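You operate a simulated robot arm through the tools that you are given. There is no shell and no other tool. Be economical: measure what you need, move in short steps, check, and stop when the job is done.

Carry out the task below with a simulated two-armed robot. There is one attempt and no reset: what you move stays moved.

JOB
Wipe up the spill on the dining table top with the yellow cloth and put it back.

The check looks at the end state, three seconds after you hand in, the way a careful person would. Anything else that was tipped, shoved, dropped, spilled or broken makes it a failure. Flat cloth is picked up by pressing the open fingertips on it (5 to 10 N) and closing them slowly along it; thin cloth reads only 2 to 8 mm in the jaws.

ROBOT AND FRAMES
Two 7-joint arms with two-finger parallel grippers on one trunk, on a base that drives. Base frame: it is fixed to the floor where the robot stands at the start and does not move with it; the origin is under the middle of the robot, x ahead of it, y to its left, z up. Units: m, degrees, N and s.
The left shoulder is at the start at [0.06, 0.189, 1.103], the right one opposite. Payload 3.43 kg a hand.
The TCP of each hand is the grasp point between the finger pads, 0.03 m short of the fingertips. In the tool frame z runs along the fingers and y along their closing line. The gripper opens to 0.094 m. The fingers are 0.028 m wide and 0.01 m thick; the gripper's body (0.05 by 0.096 m) begins 0.055 m behind the TCP.
Orientation is told as [roll, pitch, yaw] about the base's x, y, z axes, in that order, counted from this pose: with the fingers straight down and closing along the base's y, the tool's x points along the base's -x, its y along +y and its z along -z.

CONTROLS
- The arms move only by the tool step_arm. It takes "left_commands", "right_commands" or both (then of equal length, played together; a hand with none holds still); each is a list of rows, each a list of 6 numbers: the shift along the tool's x, y, z in m, then the turn, a rotation vector about the tool's x, y, z in degrees. In form: [[dx, dy, dz, wx, wy, wz], ...]. A call has 1 to 8 rows; each row is the pose to reach, as a shift and turn from the pose commanded when the call began, along the tool's axes at that moment. "left_hand" and "right_hand" are, for a hand that has rows, the finger opening in m, from 0 to 0.094, set as the call begins (left out, the last holds). Rows are played at 5 a second. More than 0.05 m and 8.6 degrees between two rows, or a gripper value outside its range, and nothing of the call is played. A pose out of reach is approached as far as the arm can. The call stops where the force on the tool passes 40 N (or 10 N more than at its start, if that is more) or the arm is blocked; 0.2 s more then pass. The fingers move at their own pace (about 0.153 m/s each) and stop on an object; they squeeze with about 31 N. The grip force told is the motor's: it shows also when the fingers shut on nothing. Time passes only in rows, and 0.2 s behind the last, so rows that repeat a pose let the fingers close. The reply holds the time, the measured pose of the TCP, the force on the tool along the base axes, the opening and the grip force, in the units named above and with some noise, with the torque about the TCP (base axes, N m) and any sound that the robot's microphone picked up, and new pictures: "views" is both (left out), scene, wrist or none (wrist: the cameras of the hands that moved).
- Cameras (640 x 400 px; columns grow to the right, rows downward): "scene" is now at [0.0026, -0.0126, 1.6368]; the picture's right is [-0.17, -0.99, 0.00], its down [-0.88, 0.15, -0.46] and it looks along [0.45, -0.08, -0.89] (base axes); focal length 282 px, centre (320, 200). "left" rides on the left gripper at [0.076, -0.014, -0.102] in its tool frame; the picture's right is [0.18, 0.98, 0.00], its down [-0.75, 0.14, -0.64] and it looks along [-0.63, 0.12, 0.77] (tool axes); focal length 243 px, centre (320, 200). "right" rides on the right gripper at [0.076, 0.014, -0.102] in its tool frame; the picture's right is [-0.18, 0.98, 0.00], its down [-0.75, -0.14, -0.64] and it looks along [-0.63, -0.12, 0.77] (tool axes); focal length 243 px, centre (320, 200). There is no depth. A picture from a camera that has moved, and an enlarged one, comes with that camera's place and axes in the base frame and with its lens.
- lift_body(by): slides the trunk up (or, below 0, down) by that many m; the arms and the scene camera ride with it, the base frame stays. It gives what a move gives, with no picture.
- roll_base(legs): drives the robot by 1 to 6 legs, each [ahead, left, turn to the left] in m, m and degrees, along the robot's own axes; the way and the turn of a leg run together, so that a leg with both is an arc; at most 1.5 m and 180 degrees a leg. The arms and the cameras ride along, it lands a little off, and it stops where it bumps. It gives what a move gives, and a new picture of the scene camera.
- aim_head(pan, tilt): turns the head with the scene camera to pan (to the left, within 86 degrees either way) and tilt (down, from -29 to 69), counted from straight ahead of the robot. It gives what a move gives, and a new picture of the scene camera.
- enlarge(camera, box): a new picture of the part [left, top, right, bottom] of that camera's present view, enlarged. No time passes.
- close_job(): hands the job in; it is judged then, once.

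Work in short steps. Places have to be worked out from the pictures, the camera data and where the tool is seen: move nearer, look again, correct. Check each grasp and each placing, and mend what went wrong. You have 120 turns and 260 pictures in all, those below and enlarged ones among them. Open the grippers and draw the arms clear of the work before you hand the job in, unless the task says otherwise; then end with one line.

The tools are called after "Emit:" as a command line: name --argument value ..., lists and objects as JSON in quotes. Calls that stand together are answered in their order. step_arm: Moves the arms, as the interface text tells. Its arguments: {"type":"object","properties":{"left_commands":{"type":"array","items":{"type":"array","items":{"type":"number"}}},"left_hand":{"type":"number"},"right_commands":{"type":"array","items":{"type":"array","items":{"type":"number"}}},"right_hand":{"type":"number"},"views":{"type":"string","enum":["both","scene","wrist","none"]}},"required":[]} The other tools are called the same way: lift_body (by) slides the trunk up or down; roll_base (legs) drives the base; aim_head (pan, tilt) turns the head that bears the scene camera; enlarge (camera, box) takes an enlarged picture of a part of a camera's view; close_job () hands the job in.

At the start:

```text
time_s: 0.0
left_eef_pos: [0.3763, 0.1699, 1.025]
left_orientation: [0.0, 0.0, 0.0]
left_contact_force: [-0.2, 0.1, -0.1]
left_moment: [-0.01, 0.02, 0.0]
left_grip_width: 0.094
left_grasp_force: 0.0
right_eef_pos: [0.3344, -0.0979, 1.0128]
right_orientation: [0.1, 0.0, 0.0]
right_contact_force: [0.0, 0.5, -0.3]
right_moment: [0.04, 0.0, 0.05]
right_grip_width: 0.094
right_grasp_force: 0.0
trunk travel left (down, up): [-0.775, 0.215]
robot x, y, heading: [0.0012, 0.0006, -0.2]
head pan, tilt: [-9.7, 62.8]
```

scene: 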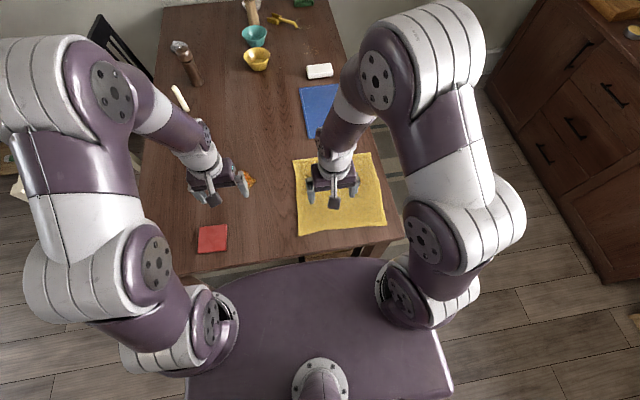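
right: 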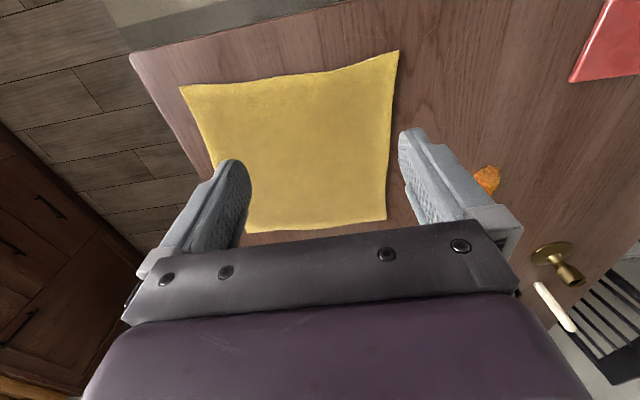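
left: 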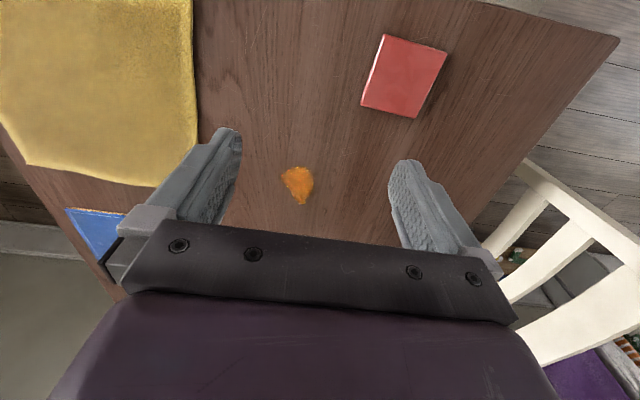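

The orange spill looks to be at about (0.61, 0.17), and the yellow cloth covers about x 0.33–0.68, y −0.33–0.01. I'll look at both more closely before moving.

Emit:
enlarge --camera "scene" --box '[140, 60, 420, 260]'

Emit:
enlarge --camera "left" --box '[180, 0, 480, 240]'

```text
2.00 times, centred on (280, 160) of scene
camera zoom: at [0.0026, -0.0126, 1.6368], right [-0.17, -0.99, 0.0], down [-0.88, 0.15, -0.46], along [0.45, -0.08, -0.89], focal length 563 px, centre (400, 280)
```

zoom: 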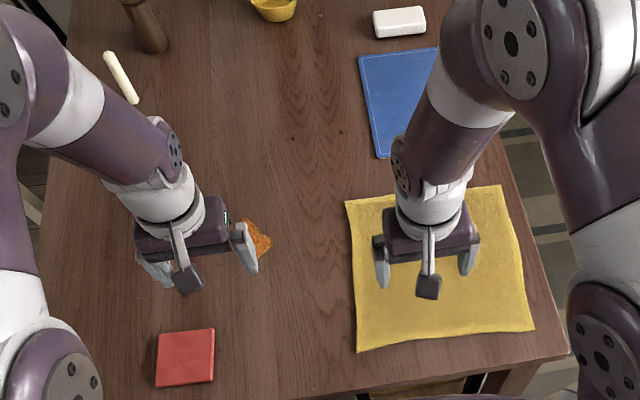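

```text
1.67 times, centred on (330, 120) of left
camera zoom: at [0.2992, 0.1563, 1.1273], right [-0.18, 0.98, 0.0], down [0.75, 0.14, 0.64], along [0.63, 0.12, -0.77], focal length 404 px, centre (303, 333)
```

zoom: 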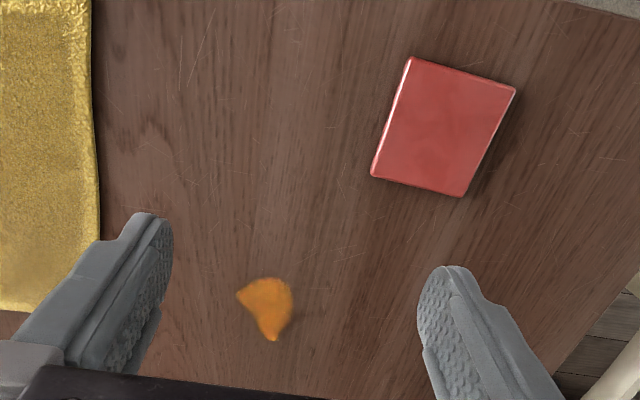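

Both views agree: the spill is near (0.61, 0.165), and the cloth's left edge is at y≈−0.01 and its right edge at y≈−0.33. I plan to grip both edges and carry the cloth stretched. First I'll bring both hands above those edges.

Emit:
step_arm --left_commands '[[-0.023, -0.027, 0.027, 0, 0, 0], [-0.046, -0.054, 0.054, 0, 0, 0], [-0.069, -0.081, 0.081, 0, 0, 0], [-0.092, -0.108, 0.108, 0, 0, 0], [-0.115, -0.135, 0.135, 0, 0, 0], [-0.138, -0.162, 0.162, 0, 0, 0], [-0.161, -0.188, 0.188, 0, 0, 0], [-0.184, -0.215, 0.215, 0, 0, 0]]' --right_commands '[[-0.021, -0.025, 0.025, 0, 0, 0], [-0.042, -0.05, 0.05, 0, 0, 0], [-0.063, -0.075, 0.075, 0, 0, 0], [-0.084, -0.1, 0.1, 0, 0, 0], [-0.105, -0.125, 0.125, 0, 0, 0], [-0.126, -0.15, 0.15, 0, 0, 0], [-0.147, -0.175, 0.175, 0, 0, 0], [-0.168, -0.197, 0.2, 0, 0, 0]]' --left_hand 0.04 --right_hand 0.04

```text
time_s: 1.8
left_eef_pos: [0.5627, -0.0456, 0.8115]
left_orientation: [0.0, 0.0, 0.1]
left_contact_force: [0.2, -1.0, -0.5]
left_moment: [0.05, 0.02, 0.0]
left_grip_width: 0.0403
left_grasp_force: 0.0
right_eef_pos: [0.5029, -0.2961, 0.8117]
right_orientation: [0.1, 0.0, 0.0]
right_contact_force: [-0.1, -1.0, -1.1]
right_moment: [0.01, 0.02, 0.0]
right_grip_width: 0.0396
right_grasp_force: 0.1
trunk travel left (down, up): [-0.775, 0.215]
robot x, y, heading: [-0.0023, 0.0015, 0.2]
head pan, tilt: [-9.7, 62.8]
camera scene: at [0.0052, -0.0141, 1.6369], right [-0.17, -0.99, 0.0], down [-0.88, 0.15, -0.46], along [0.45, -0.08, -0.89], focal length 282 px, centre (320, 200)
camera right: at [0.4263, -0.2816, 0.915], right [0.18, 0.98, 0.0], down [0.75, -0.14, 0.64], along [0.63, -0.12, -0.77], focal length 243 px, centre (320, 200)
camera left: at [0.4849, -0.0603, 0.9143], right [-0.18, 0.98, 0.0], down [0.75, 0.14, 0.64], along [0.63, 0.12, -0.77], focal length 243 px, centre (320, 200)
```

scene: 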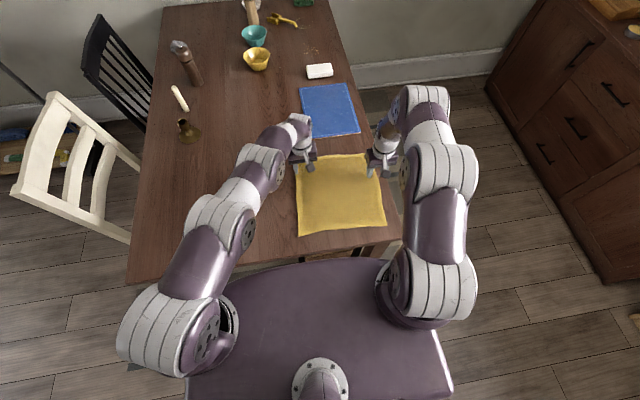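
right: 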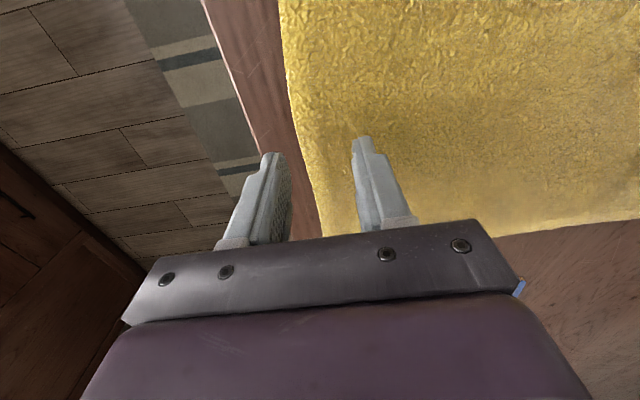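
left: 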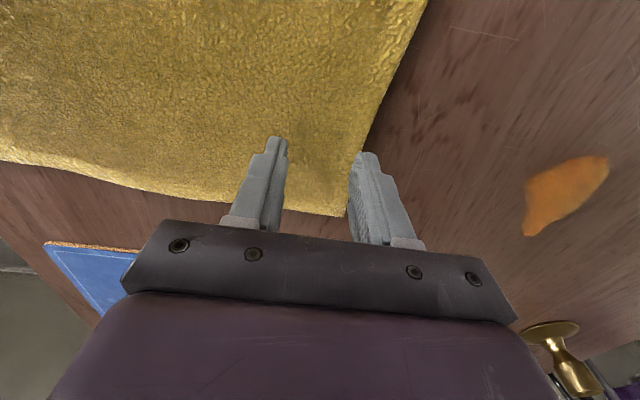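

The left hand is well placed at its edge. The right hand's outer finger sits on the right edge (y≈−0.32), so I'll shift it inward and lower both hands close to the cloth.

Emit:
step_arm --left_commands '[[0, 0, 0.025, 0, 0, 0], [0, 0, 0.05, 0, 0, 0], [0, 0, 0.06, 0, 0, 0]]' --right_commands '[[0, 0.015, 0.02, 0, 0, 0], [0, 0.022, 0.045, 0, 0, 0], [0, 0.022, 0.06, 0, 0, 0]]' --views "wrist"

```text
time_s: 2.4
left_eef_pos: [0.5588, -0.0451, 0.7841]
left_orientation: [-0.2, -0.4, 0.0]
left_contact_force: [-2.2, 0.9, 9.6]
left_moment: [0.07, 0.11, 0.01]
left_grip_width: 0.04
left_grasp_force: 0.0
left hand out of reach, approached as far as the arm can: row 2
right_eef_pos: [0.5023, -0.2792, 0.7829]
right_orientation: [0.0, -0.4, 0.0]
right_contact_force: [-4.3, 1.1, 15.7]
right_moment: [0.01, 0.16, 0.02]
right_grip_width: 0.0401
right_grasp_force: 0.2
trunk travel left (down, up): [-0.775, 0.215]
robot x, y, heading: [0.0001, -0.0013, -0.1]
head pan, tilt: [-9.7, 62.8]
stopped in row 2 (right hand): the force on the tool passed its limit (the readings are from after the stop); the commanded pose is now the measured one
camera right: at [0.426, -0.2634, 0.8853], right [0.18, 0.98, 0.0], down [0.75, -0.14, 0.65], along [0.64, -0.12, -0.76], focal length 243 px, centre (320, 200)
camera left: at [0.4803, -0.0585, 0.8854], right [-0.18, 0.98, 0.0], down [0.75, 0.14, 0.65], along [0.64, 0.12, -0.76], focal length 243 px, centre (320, 200)
```

right: 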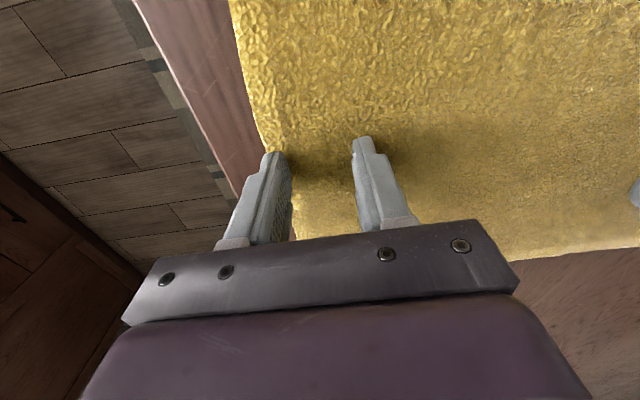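
left: 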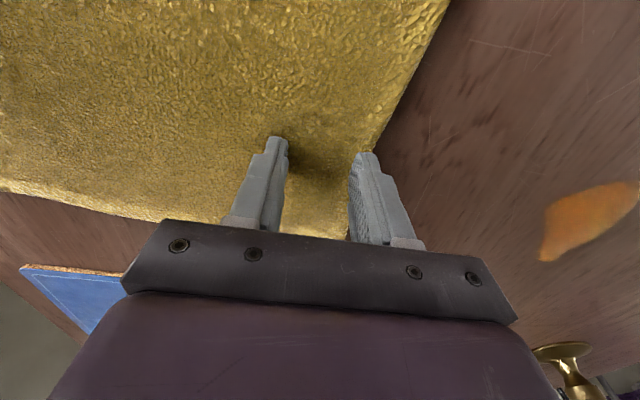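

Contact came at TCP z≈0.784, so the table top is really near z≈0.75. That puts the spill at about (0.573, 0.168), consistent in all views. I'll lift slightly, shift each hand 1 cm inward, and press down gently.

Emit:
step_arm --left_commands '[[0, 0, -0.008, 0, 0, 0], [0, -0.01, -0.008, 0, 0, 0], [0, -0.01, -0.002, 0, 0, 0]]' --right_commands '[[0, 0, -0.008, 0, 0, 0], [0, 0.012, -0.008, 0, 0, 0], [0, 0.012, -0.003, 0, 0, 0]]' --views "none"

```text
time_s: 3.2
left_eef_pos: [0.5557, -0.053, 0.7848]
left_orientation: [-0.2, -0.6, 0.0]
left_contact_force: [0.6, -0.1, 1.6]
left_moment: [0.02, 0.0, -0.05]
left_grip_width: 0.0399
left_grasp_force: 0.0
left hand out of reach, approached as far as the arm can: row 3
right_eef_pos: [0.5033, -0.2667, 0.7831]
right_orientation: [-0.1, -0.3, 0.0]
right_contact_force: [-0.7, -0.2, 6.1]
right_moment: [0.03, 0.02, -0.01]
right_grip_width: 0.0398
right_grasp_force: 0.0
trunk travel left (down, up): [-0.775, 0.215]
robot x, y, heading: [0.0004, 0.0007, 0.0]
head pan, tilt: [-9.7, 62.8]
```

The left hand is at its reach limit there, so I'll raise it, move it back to x≈0.52, and press again. The right hand holds at about 6 N.

Emit:
step_arm --left_commands '[[0, 0, -0.01, 0, 0, 0], [0.035, 0, -0.01, 0, 0, 0], [0.035, 0, 0, 0, 0, 0], [0.035, 0, 0.002, 0, 0, 0]]' --views "none"

```text
time_s: 4.2
left_eef_pos: [0.5199, -0.0536, 0.7829]
left_orientation: [-0.2, -0.5, 0.0]
left_contact_force: [-1.2, 2.5, 7.0]
left_moment: [0.09, 0.04, 0.04]
left_grip_width: 0.0402
left_grasp_force: 0.0
right_eef_pos: [0.5027, -0.2657, 0.7831]
right_orientation: [-0.1, -0.4, 0.1]
right_contact_force: [1.2, -2.4, 5.4]
right_moment: [-0.04, -0.02, -0.02]
right_grip_width: 0.0399
right_grasp_force: 0.0
trunk travel left (down, up): [-0.775, 0.215]
robot x, y, heading: [-0.0017, -0.001, 0.1]
head pan, tilt: [-9.7, 62.8]
```

Both hands now press at 5–7 N, so I'll begin closing slowly.

Emit:
step_arm --left_commands '[[0, 0, 0, 0, 0, 0]]' --right_commands '[[0, 0, 0.0005, 0, 0, 0]]' --left_hand 0.03 --right_hand 0.03 --views "wrist"

```text
time_s: 4.6
left_eef_pos: [0.5205, -0.0531, 0.7841]
left_orientation: [-0.2, -0.5, 0.0]
left_contact_force: [0.4, -1.4, 6.9]
left_moment: [0.0, -0.03, 0.02]
left_grip_width: 0.0296
left_grasp_force: 0.0
right_eef_pos: [0.503, -0.2665, 0.7836]
right_orientation: [0.0, -0.3, 0.0]
right_contact_force: [-1.3, 1.3, 7.7]
right_moment: [0.05, 0.04, -0.01]
right_grip_width: 0.0294
right_grasp_force: 0.0
trunk travel left (down, up): [-0.775, 0.215]
robot x, y, heading: [-0.002, 0.0001, -0.1]
head pan, tilt: [-9.7, 62.8]
camera right: at [0.4259, -0.2509, 0.8859], right [0.18, 0.98, 0.0], down [0.75, -0.14, 0.65], along [0.63, -0.12, -0.76], focal length 243 px, centre (320, 200)
camera left: at [0.4421, -0.0665, 0.8858], right [-0.18, 0.98, -0.01], down [0.75, 0.14, 0.65], along [0.64, 0.12, -0.76], focal length 243 px, centre (320, 200)
```

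right: 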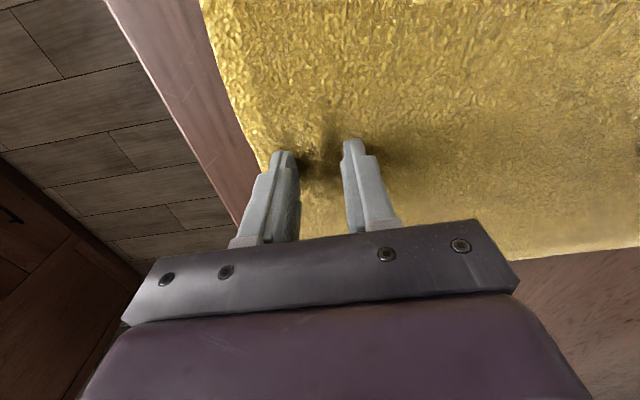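
left: 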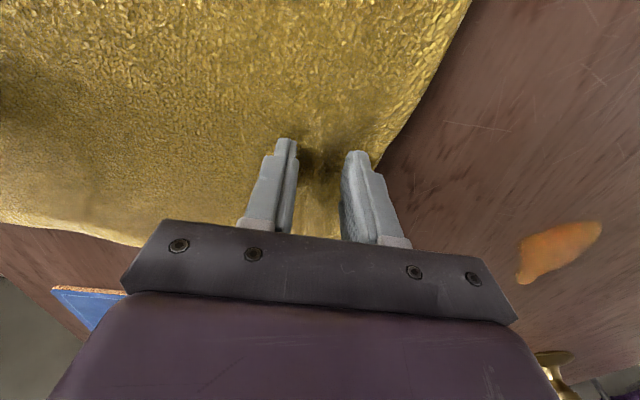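

The cloth is bunching between the fingers, so I'll keep closing slowly.

Emit:
step_arm --left_commands '[[0, 0, 0, 0, 0, 0]]' --right_commands '[[0, 0, 0, 0, 0, 0]]' --left_hand 0.02 --right_hand 0.02 --views "none"

Emit:
step_arm --left_commands '[[0, 0, 0, 0, 0, 0]]' --right_commands '[[0, 0, 0, 0, 0, 0]]' --left_hand 0.01 --right_hand 0.01 --views "none"

Emit:
step_arm --left_commands '[[0, 0, 0, 0, 0, 0], [0, 0, 0, 0, 0, 0]]' --right_commands '[[0, 0, 0, 0, 0, 0], [0, 0, 0, 0, 0, 0]]' --left_hand 0 --right_hand 0 --views "both"

```text
time_s: 5.0
left_eef_pos: [0.5205, -0.0534, 0.7843]
left_orientation: [-0.2, -0.5, 0.0]
left_contact_force: [1.1, -1.9, 7.4]
left_moment: [-0.03, -0.02, -0.01]
left_grip_width: 0.0199
left_grasp_force: 0.1
right_eef_pos: [0.5031, -0.267, 0.7829]
right_orientation: [-0.1, -0.3, 0.1]
right_contact_force: [-0.8, 1.8, 6.9]
right_moment: [0.03, 0.02, 0.03]
right_grip_width: 0.0197
right_grasp_force: 0.1
trunk travel left (down, up): [-0.775, 0.215]
robot x, y, heading: [-0.0027, -0.0011, 0.1]
head pan, tilt: [-9.7, 62.8]
```

```text
time_s: 5.4
left_eef_pos: [0.5195, -0.0532, 0.7825]
left_orientation: [-0.2, -0.5, 0.0]
left_contact_force: [0.5, -2.9, 7.1]
left_moment: [-0.11, 0.0, -0.01]
left_grip_width: 0.0108
left_grasp_force: 0.3
right_eef_pos: [0.5033, -0.2665, 0.7839]
right_orientation: [-0.2, -0.3, 0.1]
right_contact_force: [1.2, 2.4, 6.5]
right_moment: [0.05, 0.0, -0.02]
right_grip_width: 0.0118
right_grasp_force: 1.5
trunk travel left (down, up): [-0.775, 0.215]
robot x, y, heading: [0.0017, 0.0045, -0.3]
head pan, tilt: [-9.7, 62.8]
```

```text
time_s: 6.0
left_eef_pos: [0.5204, -0.0539, 0.7836]
left_orientation: [-0.2, -0.5, 0.0]
left_contact_force: [-0.9, -10.1, 6.0]
left_moment: [-0.33, 0.04, 0.03]
left_grip_width: 0.0038
left_grasp_force: 31.4
right_eef_pos: [0.5023, -0.2668, 0.7841]
right_orientation: [-0.1, -0.3, 0.0]
right_contact_force: [0.9, 10.6, 7.5]
right_moment: [0.3, 0.0, -0.08]
right_grip_width: 0.0045
right_grasp_force: 30.7
trunk travel left (down, up): [-0.775, 0.215]
robot x, y, heading: [-0.0019, -0.0033, -0.2]
head pan, tilt: [-9.7, 62.8]
camera scene: at [0.001, -0.0123, 1.6369], right [-0.17, -0.99, 0.0], down [-0.88, 0.15, -0.46], along [0.45, -0.08, -0.89], focal length 282 px, centre (320, 200)
camera right: at [0.4259, -0.2509, 0.8859], right [0.18, 0.98, 0.0], down [0.75, -0.14, 0.65], along [0.63, -0.12, -0.76], focal length 243 px, centre (320, 200)
camera left: at [0.4418, -0.0667, 0.8856], right [-0.18, 0.98, -0.01], down [0.75, 0.14, 0.65], along [0.64, 0.12, -0.76], focal length 243 px, centre (320, 200)
```

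scene: 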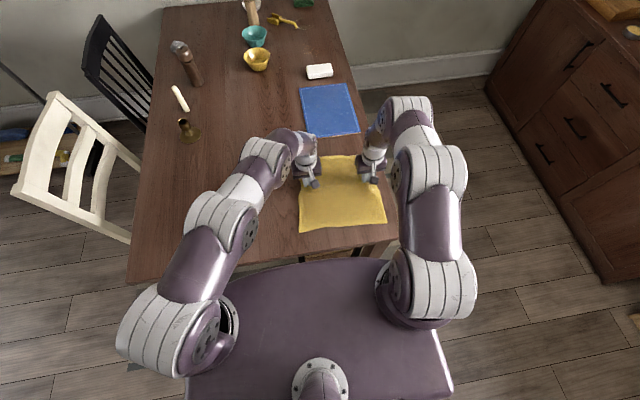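
right: 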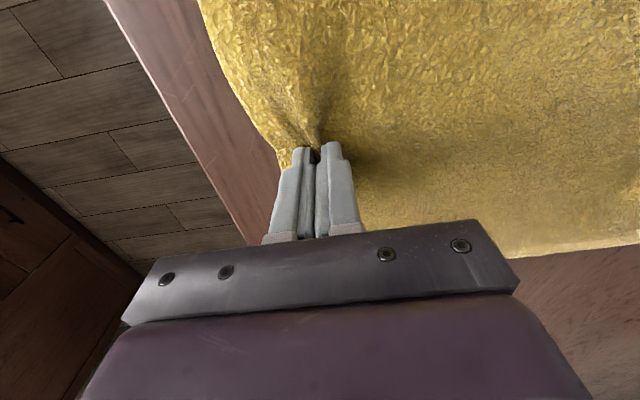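
left: 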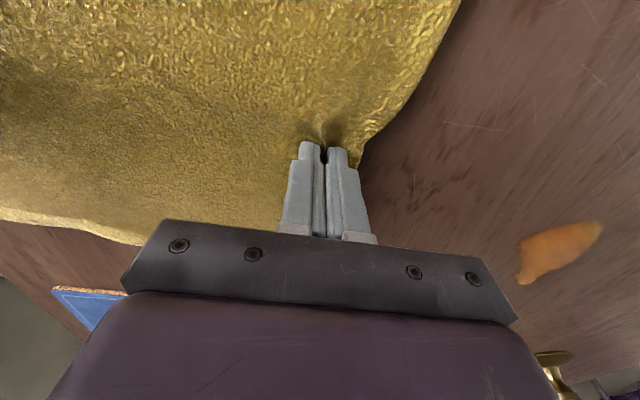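

Both grips hold cloth (4 mm, 31 N), and about 10 N of tension runs between the hands. I'll relax that inward a little and lift 3 cm.

Emit:
step_arm --left_commands '[[0, -0.008, 0, 0, 0, 0], [0, -0.008, -0.015, 0, 0, 0], [0, -0.008, -0.03, 0, 0, 0]]' --right_commands '[[0, 0.008, 0, 0, 0, 0], [0, 0.008, -0.015, 0, 0, 0], [0, 0.008, -0.03, 0, 0, 0]]'

```text
time_s: 6.8
left_eef_pos: [0.5201, -0.0635, 0.8123]
left_orientation: [-0.1, -0.3, 0.0]
left_contact_force: [-1.6, 0.1, 0.7]
left_moment: [0.04, -0.01, -0.01]
left_grip_width: 0.0037
left_grasp_force: 31.9
right_eef_pos: [0.5016, -0.2608, 0.8138]
right_orientation: [-0.1, -0.1, 0.0]
right_contact_force: [-0.1, -0.2, 0.2]
right_moment: [-0.04, -0.02, -0.02]
right_grip_width: 0.004
right_grasp_force: 30.8
trunk travel left (down, up): [-0.775, 0.215]
robot x, y, heading: [-0.0013, -0.0022, -0.2]
head pan, tilt: [-9.7, 62.8]
camera scene: at [0.0016, -0.0123, 1.6367], right [-0.17, -0.99, 0.0], down [-0.88, 0.15, -0.46], along [0.45, -0.08, -0.89], focal length 282 px, centre (320, 200)
camera right: at [0.4253, -0.2451, 0.916], right [0.18, 0.98, 0.0], down [0.75, -0.14, 0.64], along [0.63, -0.12, -0.77], focal length 243 px, centre (320, 200)
camera left: at [0.4412, -0.0761, 0.9136], right [-0.18, 0.98, 0.0], down [0.75, 0.14, 0.65], along [0.64, 0.12, -0.76], focal length 243 px, centre (320, 200)
```

scene: 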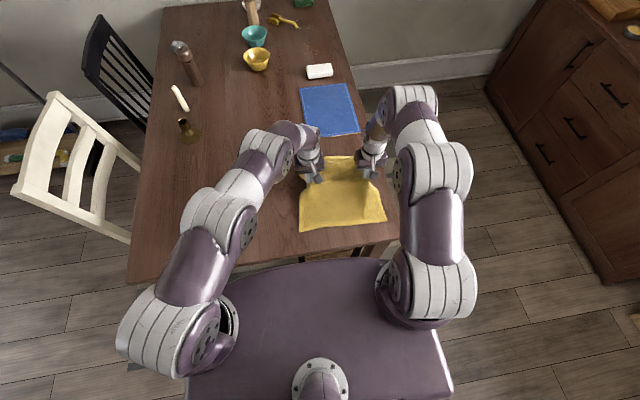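
right: 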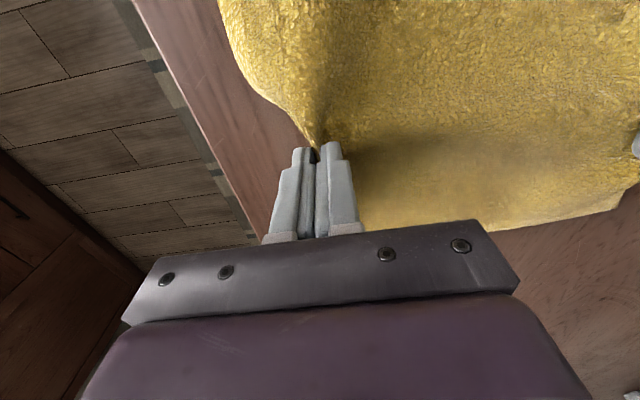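
left: 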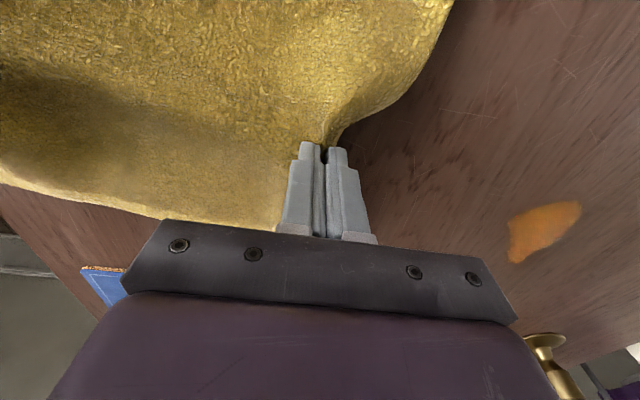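

The cloth hangs nicely between the hands. The spill spans about x 0.54–0.63, y 0.125–0.19. I'll carry the cloth left so its left part comes above the spill.

Emit:
step_arm --left_commands '[[-0.008, 0.033, -0.005, 0, 0, 0], [-0.016, 0.066, -0.005, 0, 0, 0], [-0.024, 0.1, -0.005, 0, 0, 0], [-0.032, 0.133, -0.005, 0, 0, 0], [-0.04, 0.166, -0.005, 0, 0, 0], [-0.05, 0.2, -0.005, 0, 0, 0], [-0.055, 0.22, -0.005, 0, 0, 0]]' --right_commands '[[-0.004, 0.033, -0.005, 0, 0, 0], [-0.008, 0.066, -0.005, 0, 0, 0], [-0.012, 0.1, -0.005, 0, 0, 0], [-0.016, 0.133, -0.005, 0, 0, 0], [-0.02, 0.166, -0.005, 0, 0, 0], [-0.025, 0.2, -0.005, 0, 0, 0], [-0.03, 0.22, -0.005, 0, 0, 0]]'

```text
time_s: 8.4
left_eef_pos: [0.5743, 0.1582, 0.8162]
left_orientation: [-0.2, -0.3, 0.0]
left_contact_force: [0.5, -1.3, -0.6]
left_moment: [0.0, 0.03, 0.01]
left_grip_width: 0.0037
left_grasp_force: 31.1
right_eef_pos: [0.5322, -0.0395, 0.819]
right_orientation: [-0.1, -0.1, -0.1]
right_contact_force: [0.4, 0.6, -0.3]
right_moment: [0.02, -0.04, -0.03]
right_grip_width: 0.0044
right_grasp_force: 31.0
trunk travel left (down, up): [-0.775, 0.215]
robot x, y, heading: [-0.0019, 0.0025, -0.1]
head pan, tilt: [-9.7, 62.8]
camera scene: at [0.003, -0.012, 1.6369], right [-0.17, -0.99, 0.0], down [-0.88, 0.15, -0.46], along [0.45, -0.08, -0.89], focal length 282 px, centre (320, 200)
camera right: at [0.456, -0.0241, 0.9221], right [0.18, 0.98, 0.0], down [0.75, -0.14, 0.64], along [0.63, -0.12, -0.76], focal length 243 px, centre (320, 200)
camera left: at [0.4956, 0.1462, 0.9186], right [-0.18, 0.98, 0.0], down [0.75, 0.14, 0.65], along [0.64, 0.12, -0.76], focal length 243 px, centre (320, 200)
```

scene: 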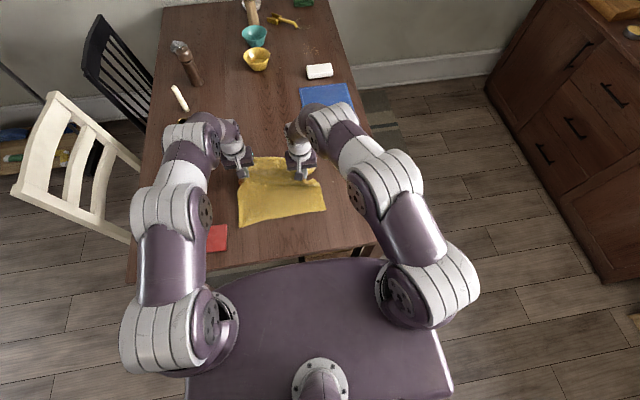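
right: 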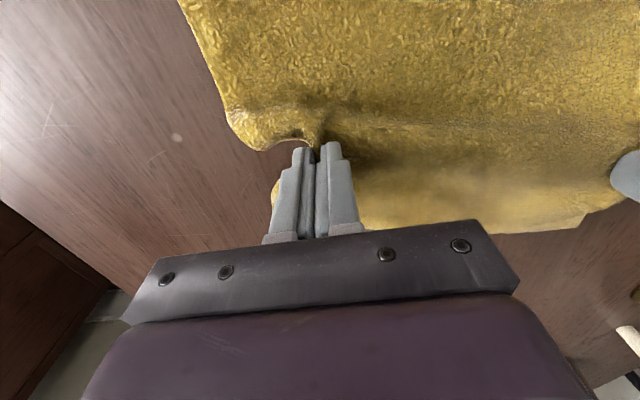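
left: 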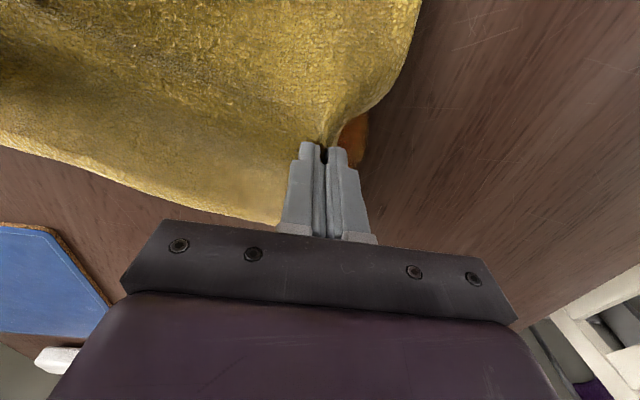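

The spill (just visible at the cloth's left edge) is right under the left hand. I'll lower the cloth onto it, starting just left of it at y≈0.185.

Emit:
step_arm --left_commands '[[0, 0.02, 0, 0, 0, 0], [0, 0.03, 0.015, 0, 0, 0], [0, 0.03, 0.028, 0, 0, 0], [0, 0.03, 0.035, 0, 0, 0]]' --right_commands '[[0, 0.02, 0, 0, 0, 0], [0, 0.03, 0.01, 0, 0, 0], [0, 0.03, 0.02, 0, 0, 0], [0, 0.03, 0.025, 0, 0, 0]]' --views "none"

```text
time_s: 9.4
left_eef_pos: [0.5753, 0.187, 0.7826]
left_orientation: [-0.2, -0.7, 0.0]
left_contact_force: [0.2, 0.1, 6.3]
left_moment: [0.07, -0.01, 0.0]
left_grip_width: 0.0034
left_grasp_force: 31.5
right_eef_pos: [0.5319, -0.0094, 0.7942]
right_orientation: [0.0, -0.3, 0.1]
right_contact_force: [-0.2, 0.2, 0.4]
right_moment: [0.01, -0.01, -0.04]
right_grip_width: 0.0043
right_grasp_force: 31.1
trunk travel left (down, up): [-0.775, 0.215]
robot x, y, heading: [-0.0023, -0.0009, -0.1]
head pan, tilt: [-9.7, 62.8]
```

The left hand presses at about 6 N with cloth in its grip. I'll wipe with strokes in y, and the right hand will follow along.

Emit:
step_arm --left_commands '[[0, -0.02, 0.001, 0, 0, 0], [0, -0.045, 0.001, 0, 0, 0], [0, -0.075, 0.001, 0, 0, 0], [-0.022, -0.075, 0.001, 0, 0, 0], [-0.022, -0.045, 0.001, 0, 0, 0], [-0.022, -0.02, 0.001, 0, 0, 0], [-0.022, 0.005, 0.001, 0, 0, 0]]' --right_commands '[[0, -0.02, 0, 0, 0, 0], [0, -0.045, 0, 0, 0, 0], [0, -0.075, 0, 0, 0, 0], [0, -0.075, 0, 0, 0, 0], [0, -0.045, 0, 0, 0, 0], [0, -0.02, 0, 0, 0, 0], [0, 0.005, 0, 0, 0, 0]]' --views "wrist"

```text
time_s: 11.0
left_eef_pos: [0.5984, 0.1911, 0.783]
left_orientation: [-0.1, -0.8, -0.1]
left_contact_force: [0.5, -12.2, 26.1]
left_moment: [-0.38, 0.08, 0.07]
left_grip_width: 0.0038
left_grasp_force: 30.1
right_eef_pos: [0.5334, -0.0057, 0.7959]
right_orientation: [-0.1, -0.4, -0.1]
right_contact_force: [0.3, 3.7, 0.0]
right_moment: [0.09, -0.05, -0.06]
right_grip_width: 0.0043
right_grasp_force: 31.1
trunk travel left (down, up): [-0.775, 0.215]
robot x, y, heading: [-0.0005, 0.0006, 0.1]
head pan, tilt: [-9.7, 62.8]
camera right: at [0.4557, 0.0095, 0.8977], right [0.19, 0.98, 0.0], down [0.75, -0.14, 0.65], along [0.64, -0.12, -0.76], focal length 243 px, centre (320, 200)
camera left: at [0.5189, 0.1788, 0.8845], right [-0.18, 0.98, 0.0], down [0.75, 0.14, 0.65], along [0.64, 0.12, -0.76], focal length 243 px, centre (320, 200)
```

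right: 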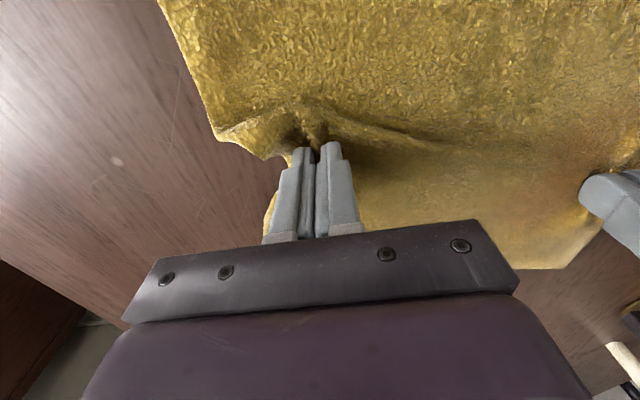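
left: 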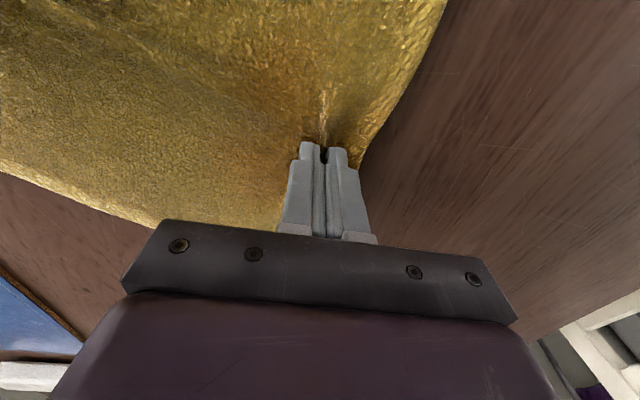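

Pressure has risen to 26 N, so I'll ease it slightly and wipe the far strip (x≈0.62) and near strip (x≈0.55) of the spill.

Emit:
step_arm --left_commands '[[-0.02, -0.005, -0.0015, 0, 0, 0], [-0.02, -0.03, -0.0015, 0, 0, 0], [-0.02, -0.06, -0.0015, 0, 0, 0], [-0.01, -0.08, -0.0015, 0, 0, 0], [0.025, -0.08, -0.0015, 0, 0, 0], [0.05, -0.06, -0.0015, 0, 0, 0], [0.05, -0.03, -0.0015, 0, 0, 0], [0.05, 0, -0.0015, 0, 0, 0]]' --right_commands '[[0, -0.005, 0, 0, 0, 0], [0, -0.03, 0, 0, 0, 0], [0, -0.06, 0, 0, 0, 0], [0, -0.08, 0, 0, 0, 0], [0, -0.08, 0, 0, 0, 0], [0, -0.06, 0, 0, 0, 0], [0, -0.03, 0, 0, 0, 0], [0, 0, 0, 0, 0, 0]]' --views "none"

Emit:
step_arm --left_commands '[[0, -0.02, 0, 0, 0, 0], [-0.02, -0.045, 0, 0, 0, 0], [-0.04, -0.03, 0, 0, 0, 0], [-0.06, -0.01, 0, 0, 0, 0], [-0.05, -0.05, 0, 0, 0, 0], [-0.02, -0.06, 0, 0, 0, 0], [-0.02, -0.07, -0.015, 0, 0, 0], [-0.02, -0.1, -0.035, 0, 0, 0]]' --right_commands '[[0, -0.02, 0, 0, 0, 0], [0, -0.045, 0, 0, 0, 0], [0, -0.03, 0, 0, 0, 0], [0, -0.01, 0, 0, 0, 0], [0, -0.05, 0, 0, 0, 0], [0, -0.06, 0, 0, 0, 0], [0, -0.07, -0.01, 0, 0, 0], [0, -0.1, -0.025, 0, 0, 0]]'

```text
time_s: 12.8
left_eef_pos: [0.5501, 0.1937, 0.7845]
left_orientation: [-0.2, -0.5, -0.1]
left_contact_force: [0.1, -1.8, 3.8]
left_moment: [-0.03, -0.05, -0.05]
left_grip_width: 0.0032
left_grasp_force: 30.3
left hand out of reach, approached as far as the arm can: row 1, 2, 3
right_eef_pos: [0.5323, -0.0016, 0.7911]
right_orientation: [-0.1, -0.2, 0.0]
right_contact_force: [0.3, 0.2, 0.0]
right_moment: [-0.04, 0.01, -0.02]
right_grip_width: 0.0043
right_grasp_force: 31.3
trunk travel left (down, up): [-0.775, 0.215]
robot x, y, heading: [-0.0033, 0.0015, -0.2]
head pan, tilt: [-9.7, 62.8]
```

```text
time_s: 14.6
left_eef_pos: [0.5674, 0.0918, 0.8178]
left_orientation: [0.1, -0.3, 0.0]
left_contact_force: [-0.7, -0.8, 0.2]
left_moment: [0.04, 0.0, -0.02]
left_grip_width: 0.0034
left_grasp_force: 30.7
right_eef_pos: [0.5345, -0.1088, 0.8181]
right_orientation: [0.2, -0.2, 0.0]
right_contact_force: [-0.2, 0.1, -1.4]
right_moment: [0.03, 0.01, -0.02]
right_grip_width: 0.0044
right_grasp_force: 30.4
trunk travel left (down, up): [-0.775, 0.215]
robot x, y, heading: [0.0012, -0.0017, 0.1]
head pan, tilt: [-9.7, 62.8]
camera scene: at [0.0018, -0.0167, 1.6367], right [-0.17, -0.99, 0.0], down [-0.88, 0.15, -0.46], along [0.45, -0.08, -0.89], focal length 282 px, centre (320, 200)
camera right: at [0.4586, -0.0926, 0.9208], right [0.18, 0.98, 0.0], down [0.75, -0.14, 0.64], along [0.63, -0.12, -0.76], focal length 243 px, centre (320, 200)
camera left: at [0.4889, 0.077, 0.9195], right [-0.18, 0.98, 0.0], down [0.75, 0.14, 0.65], along [0.64, 0.12, -0.76], focal length 243 px, centre (320, 200)
```

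scene: 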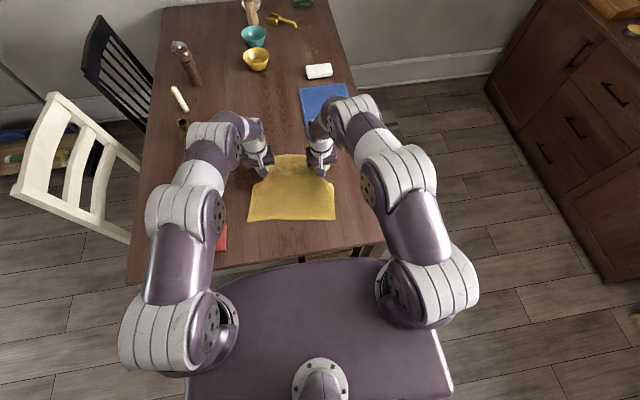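
right: 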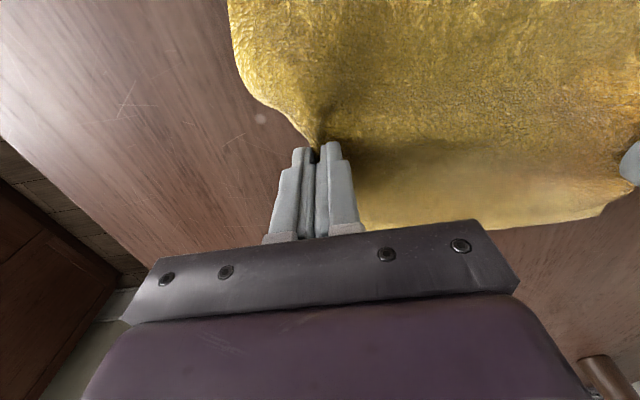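
left: 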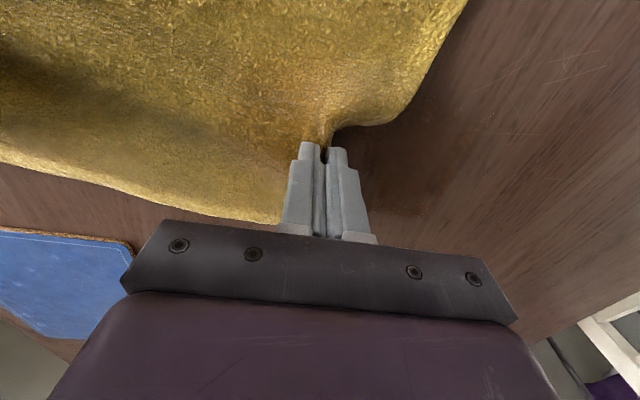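

The spill spot now looks bare. I'll carry the cloth back above its original place, still lifted, then inspect.

Emit:
step_arm --left_commands '[[0.01, -0.031, 0, 0, 0, 0], [0.02, -0.062, 0, 0, 0, 0], [0.03, -0.093, 0, 0, 0, 0], [0.04, -0.124, 0, 0, 0, 0], [0.047, -0.151, 0, 0, 0, 0]]' --right_commands '[[0.007, -0.031, 0, 0, 0, 0], [0.014, -0.062, 0, 0, 0, 0], [0.021, -0.093, 0, 0, 0, 0], [0.028, -0.124, 0, 0, 0, 0], [0.033, -0.154, 0, 0, 0, 0]]'

Emit:
enlarge --camera "left" --box '[360, 40, 640, 340]'

```text
time_s: 15.8
left_eef_pos: [0.5187, -0.0601, 0.816]
left_orientation: [-0.1, -0.4, -0.1]
left_contact_force: [0.5, 0.0, -0.5]
left_moment: [0.06, 0.01, 0.0]
left_grip_width: 0.0036
left_grasp_force: 31.0
right_eef_pos: [0.5034, -0.2598, 0.8182]
right_orientation: [0.1, -0.3, 0.0]
right_contact_force: [0.0, 0.4, -0.1]
right_moment: [0.01, -0.01, -0.01]
right_grip_width: 0.0042
right_grasp_force: 31.0
trunk travel left (down, up): [-0.775, 0.215]
robot x, y, heading: [-0.0017, 0.0013, -0.1]
head pan, tilt: [-9.7, 62.8]
camera scene: at [0.0025, -0.0141, 1.6368], right [-0.17, -0.99, 0.0], down [-0.88, 0.15, -0.46], along [0.45, -0.08, -0.89], focal length 282 px, centre (320, 200)
camera right: at [0.427, -0.2446, 0.9211], right [0.18, 0.98, 0.0], down [0.75, -0.14, 0.64], along [0.63, -0.12, -0.76], focal length 243 px, centre (320, 200)
camera left: at [0.4413, -0.0728, 0.9192], right [-0.18, 0.98, 0.0], down [0.75, 0.14, 0.65], along [0.64, 0.12, -0.76], focal length 243 px, centre (320, 200)
```

scene: 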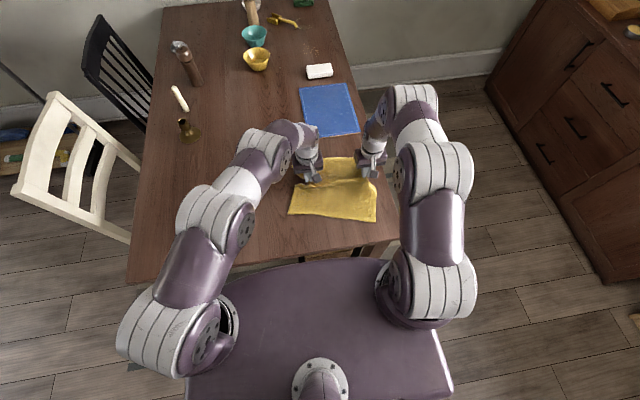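
right: 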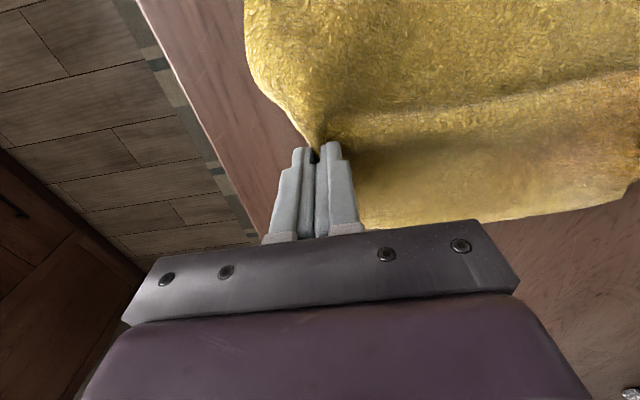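
left: 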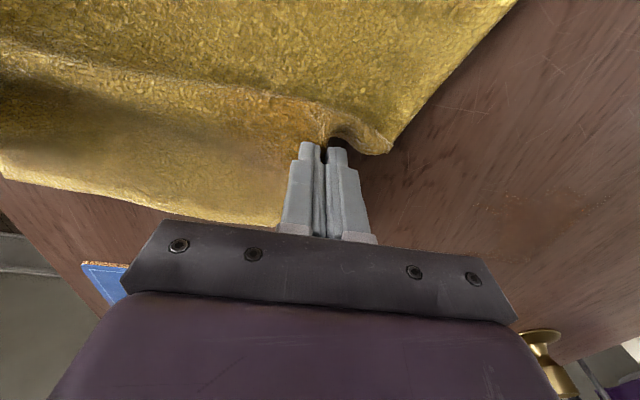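

```text
1.33 times, centred on (500, 190) of left
camera zoom: at [0.4413, -0.0728, 0.9192], right [-0.18, 0.98, 0.0], down [0.75, 0.14, 0.65], along [0.64, 0.12, -0.76], focal length 324 px, centre (80, 213)
```

zoom: 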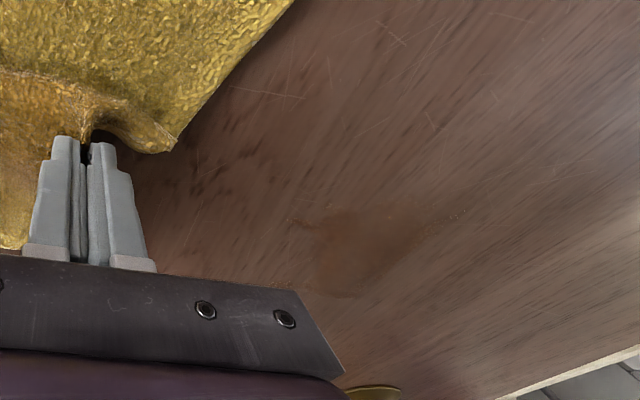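

A faint residue remains at about x 0.54–0.64, y 0.11–0.21, so it needs a more thorough wipe. I'll carry the cloth back with the left hand tilted slightly forward for extra reach.

Emit:
step_arm --left_commands '[[-0.008, 0.035, 0, 0, 0, 0], [-0.016, 0.07, 0, 0, -3, 0], [-0.024, 0.105, 0, 0, -6, 0], [-0.032, 0.14, 0, 0, -9, 0], [-0.04, 0.175, 0, 0, -12, 0], [-0.05, 0.21, 0, 0, -12, 0], [-0.06, 0.245, 0, 0, -12, 0], [-0.06, 0.255, 0.02, 0, -12, 0]]' --right_commands '[[-0.004, 0.035, 0, 0, 0, 0], [-0.008, 0.07, 0, 0, 0, 0], [-0.012, 0.105, 0, 0, 0, 0], [-0.016, 0.14, 0, 0, 0, 0], [-0.02, 0.175, 0, 0, 0, 0], [-0.025, 0.21, 0, 0, 0, 0], [-0.03, 0.245, 0, 0, 0, 0], [-0.03, 0.255, 0.015, 0, 0, 0]]' --views "wrist"

```text
time_s: 17.6
left_eef_pos: [0.5831, 0.1975, 0.797]
left_orientation: [-0.2, -12.3, 0.0]
left_contact_force: [-1.3, -3.7, -0.2]
left_moment: [-0.07, 0.04, 0.01]
left_grip_width: 0.0033
left_grasp_force: 31.4
right_eef_pos: [0.5315, -0.001, 0.8029]
right_orientation: [0.1, -0.3, -0.1]
right_contact_force: [0.6, 2.8, 1.0]
right_moment: [0.09, 0.04, -0.08]
right_grip_width: 0.0042
right_grasp_force: 31.0
trunk travel left (down, up): [-0.775, 0.215]
robot x, y, heading: [-0.0008, 0.0009, -0.2]
head pan, tilt: [-9.7, 62.8]
camera right: at [0.4558, 0.0134, 0.9049], right [0.19, 0.98, 0.0], down [0.75, -0.14, 0.64], along [0.63, -0.12, -0.76], focal length 243 px, centre (320, 200)
camera left: at [0.4856, 0.1839, 0.8808], right [-0.18, 0.98, -0.04], down [0.6, 0.14, 0.79], along [0.78, 0.12, -0.61], focal length 243 px, centre (320, 200)
```

right: 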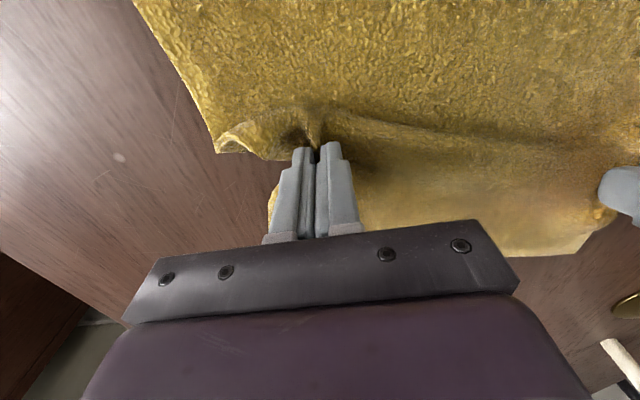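
left: 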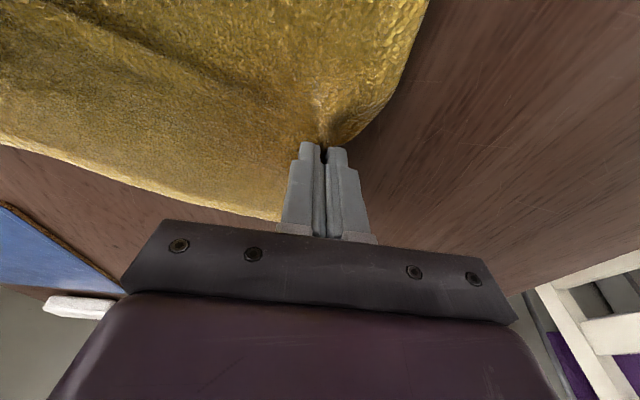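

The tilt worked (fingers point a bit forward). I'll lower onto the table until it presses.

Emit:
step_arm --left_commands '[[0.0017, 0.005, 0.008, 0, 0, 0], [0.0032, 0.01, 0.0147, 0, 0, 0]]' --right_commands '[[0, 0.005, 0.003, 0, 0, 0], [0, 0.015, 0.006, 0, 0, 0]]' --views "none"

```text
time_s: 18.2
left_eef_pos: [0.5844, 0.205, 0.7869]
left_orientation: [-0.1, -13.0, -0.1]
left_contact_force: [2.0, -4.5, 15.2]
left_moment: [-0.08, -0.06, 0.03]
left_grip_width: 0.0035
left_grasp_force: 30.8
right_eef_pos: [0.5295, 0.011, 0.7975]
right_orientation: [0.1, -0.3, -0.1]
right_contact_force: [0.7, 1.9, 0.1]
right_moment: [0.04, -0.04, 0.0]
right_grip_width: 0.0043
right_grasp_force: 30.6
trunk travel left (down, up): [-0.775, 0.215]
robot x, y, heading: [0.0001, -0.0024, 0.1]
head pan, tilt: [-9.7, 62.8]
```

It presses at 15 N. Now overlapping y strokes, starting with the far strips.

Emit:
step_arm --left_commands '[[-0.044, 0, 0.0096, 0, 0, 0], [-0.044, -0.04, 0.0096, 0, 0, 0], [-0.044, -0.08, 0.0096, 0, 0, 0], [-0.044, -0.11, 0.0096, 0, 0, 0], [-0.0215, -0.11, 0.0047, 0, 0, 0], [-0.0215, -0.07, 0.0047, 0, 0, 0], [-0.0215, -0.03, 0.0047, 0, 0, 0], [-0.0215, 0, 0.0047, 0, 0, 0]]' --right_commands '[[0, 0, 0, 0, 0, 0], [0, -0.04, 0, 0, 0, 0], [0, -0.08, 0, 0, 0, 0], [0, -0.11, 0, 0, 0, 0], [0, -0.11, 0, 0, 0, 0], [0, -0.07, 0, 0, 0, 0], [0, -0.03, 0, 0, 0, 0], [0, 0, 0, 0, 0, 0]]' --views "none"

```text
time_s: 20.0
left_eef_pos: [0.6032, 0.2062, 0.7853]
left_orientation: [-0.1, -12.5, 0.0]
left_contact_force: [-3.5, -15.9, 23.4]
left_moment: [-0.48, 0.24, 0.01]
left_grip_width: 0.0038
left_grasp_force: 31.2
right_eef_pos: [0.5305, 0.0101, 0.8008]
right_orientation: [0.0, -0.3, -0.1]
right_contact_force: [2.8, 6.5, -0.2]
right_moment: [0.15, -0.16, -0.1]
right_grip_width: 0.0041
right_grasp_force: 30.5
trunk travel left (down, up): [-0.775, 0.215]
robot x, y, heading: [-0.0015, -0.0025, -0.4]
head pan, tilt: [-9.7, 62.8]
```

Strokes are going well at about 23 N, so I'll continue with the middle and near strips.

Emit:
step_arm --left_commands '[[0.0195, 0, -0.0043, 0, 0, 0], [0.0195, -0.04, -0.0043, 0, 0, 0], [0.0195, -0.08, -0.0043, 0, 0, 0], [0.0195, -0.11, -0.0043, 0, 0, 0], [0.039, -0.11, -0.0085, 0, 0, 0], [0.039, -0.07, -0.0085, 0, 0, 0], [0.039, -0.03, -0.0085, 0, 0, 0], [0.039, 0, -0.0085, 0, 0, 0]]' --right_commands '[[0, 0, 0, 0, 0, 0], [0, -0.04, 0, 0, 0, 0], [0, -0.08, 0, 0, 0, 0], [0, -0.11, 0, 0, 0, 0], [0, -0.11, 0, 0, 0, 0], [0, -0.07, 0, 0, 0, 0], [0, -0.03, 0, 0, 0, 0], [0, 0, 0, 0, 0, 0]]' --views "none"

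Emit:
step_arm --left_commands '[[0.018, 0, -0.0039, 0, 0, 0], [0.018, -0.04, -0.0039, 0, 0, 0], [0.018, -0.08, -0.0039, 0, 0, 0], [0.018, -0.11, -0.0039, 0, 0, 0], [-0.01, -0.11, 0.0022, 0, 0, 0], [-0.01, -0.07, 0.0022, 0, 0, 0], [-0.01, -0.03, 0.0022, 0, 0, 0], [-0.01, 0, 0.0022, 0, 0, 0]]' --right_commands '[[0, 0, 0, 0, 0, 0], [0, -0.04, 0, 0, 0, 0], [0, -0.08, 0, 0, 0, 0], [0, -0.11, 0, 0, 0, 0], [0, -0.11, 0, 0, 0, 0], [0, -0.07, 0, 0, 0, 0], [0, -0.03, 0, 0, 0, 0], [0, 0, 0, 0, 0, 0]]' --views "none"

Emit:
step_arm --left_commands '[[-0.035, 0, 0.0076, 0, 0, 0], [-0.06, -0.025, 0.0131, 0, 0, 0], [-0.06, -0.06, 0.0131, 0, 0, 0], [-0.06, -0.09, 0.0131, 0, 0, 0], [-0.03, -0.09, 0.0065, 0, 0, 0], [-0.03, -0.05, 0.0065, 0, 0, 0], [-0.03, -0.08, 0.0065, 0, 0, 0], [-0.03, -0.11, 0.0065, 0, 0, 0]]' --right_commands '[[0, 0, 0, 0, 0, 0], [0, -0.025, 0, 0, 0, 0], [0, -0.06, 0, 0, 0, 0], [0, -0.09, 0, 0, 0, 0], [0, -0.09, 0, 0, 0, 0], [0, -0.05, 0, 0, 0, 0], [0, -0.08, 0, 0, 0, 0], [0, -0.11, 0, 0, 0, 0]]' --views "wrist"

```text
time_s: 21.8
left_eef_pos: [0.5659, 0.2052, 0.786]
left_orientation: [-0.1, -12.8, 0.1]
left_contact_force: [0.4, -8.0, 19.6]
left_moment: [-0.18, 0.13, 0.06]
left_grip_width: 0.0034
left_grasp_force: 31.0
right_eef_pos: [0.5326, 0.0089, 0.7942]
right_orientation: [0.1, -0.3, -0.1]
right_contact_force: [-0.5, -0.3, 0.4]
right_moment: [-0.04, -0.02, -0.02]
right_grip_width: 0.0042
right_grasp_force: 29.9
trunk travel left (down, up): [-0.775, 0.215]
robot x, y, heading: [0.0007, -0.001, -0.0]
head pan, tilt: [-9.7, 62.8]
```

```text
time_s: 23.6
left_eef_pos: [0.5731, 0.2064, 0.7834]
left_orientation: [-0.1, -12.7, -0.1]
left_contact_force: [1.1, -10.4, 30.2]
left_moment: [-0.33, 0.18, 0.07]
left_grip_width: 0.0037
left_grasp_force: 31.3
right_eef_pos: [0.5271, 0.012, 0.7998]
right_orientation: [0.0, -0.4, -0.1]
right_contact_force: [0.2, -0.9, 0.3]
right_moment: [-0.04, -0.03, -0.01]
right_grip_width: 0.0042
right_grasp_force: 30.6
trunk travel left (down, up): [-0.775, 0.215]
robot x, y, heading: [0.0011, -0.0029, -0.1]
head pan, tilt: [-9.7, 62.8]
```

```text
time_s: 23.8
left_eef_pos: [0.5777, 0.2067, 0.7853]
left_orientation: [-0.1, -12.4, -0.1]
left_contact_force: [-7.8, -6.1, 27.0]
left_moment: [-0.11, 0.53, 0.04]
left_grip_width: 0.0035
left_grasp_force: 31.0
right_eef_pos: [0.5282, 0.0136, 0.7996]
right_orientation: [0.0, -0.3, -0.1]
right_contact_force: [0.5, 0.8, 0.3]
right_moment: [-0.02, 0.04, -0.06]
right_grip_width: 0.0042
right_grasp_force: 30.9
trunk travel left (down, up): [-0.775, 0.215]
robot x, y, heading: [0.001, 0.0031, -0.2]
head pan, tilt: [-9.7, 62.8]
stopped in row 1 (left hand): the force on the tool passed its limit (the readings are from after the stop); the commanded pose is now the measured one
camera right: at [0.4507, 0.029, 0.9017], right [0.19, 0.98, 0.0], down [0.75, -0.14, 0.65], along [0.64, -0.12, -0.76], focal length 243 px, centre (320, 200)
camera left: at [0.48, 0.1943, 0.8687], right [-0.18, 0.98, -0.04], down [0.6, 0.14, 0.79], along [0.78, 0.12, -0.61], focal length 243 px, centre (320, 200)
```

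right: 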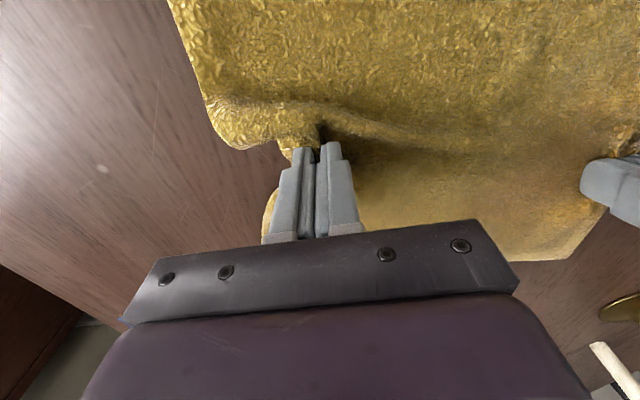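
left: 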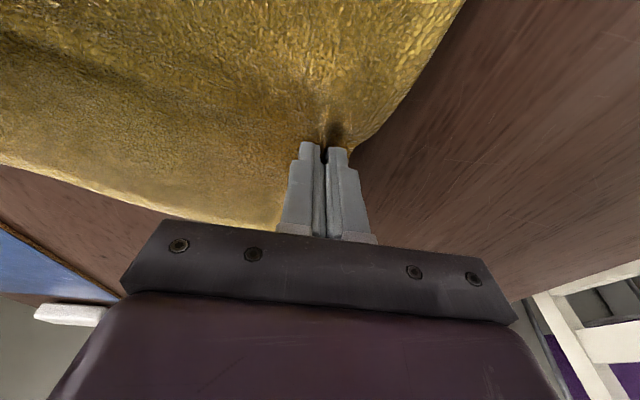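

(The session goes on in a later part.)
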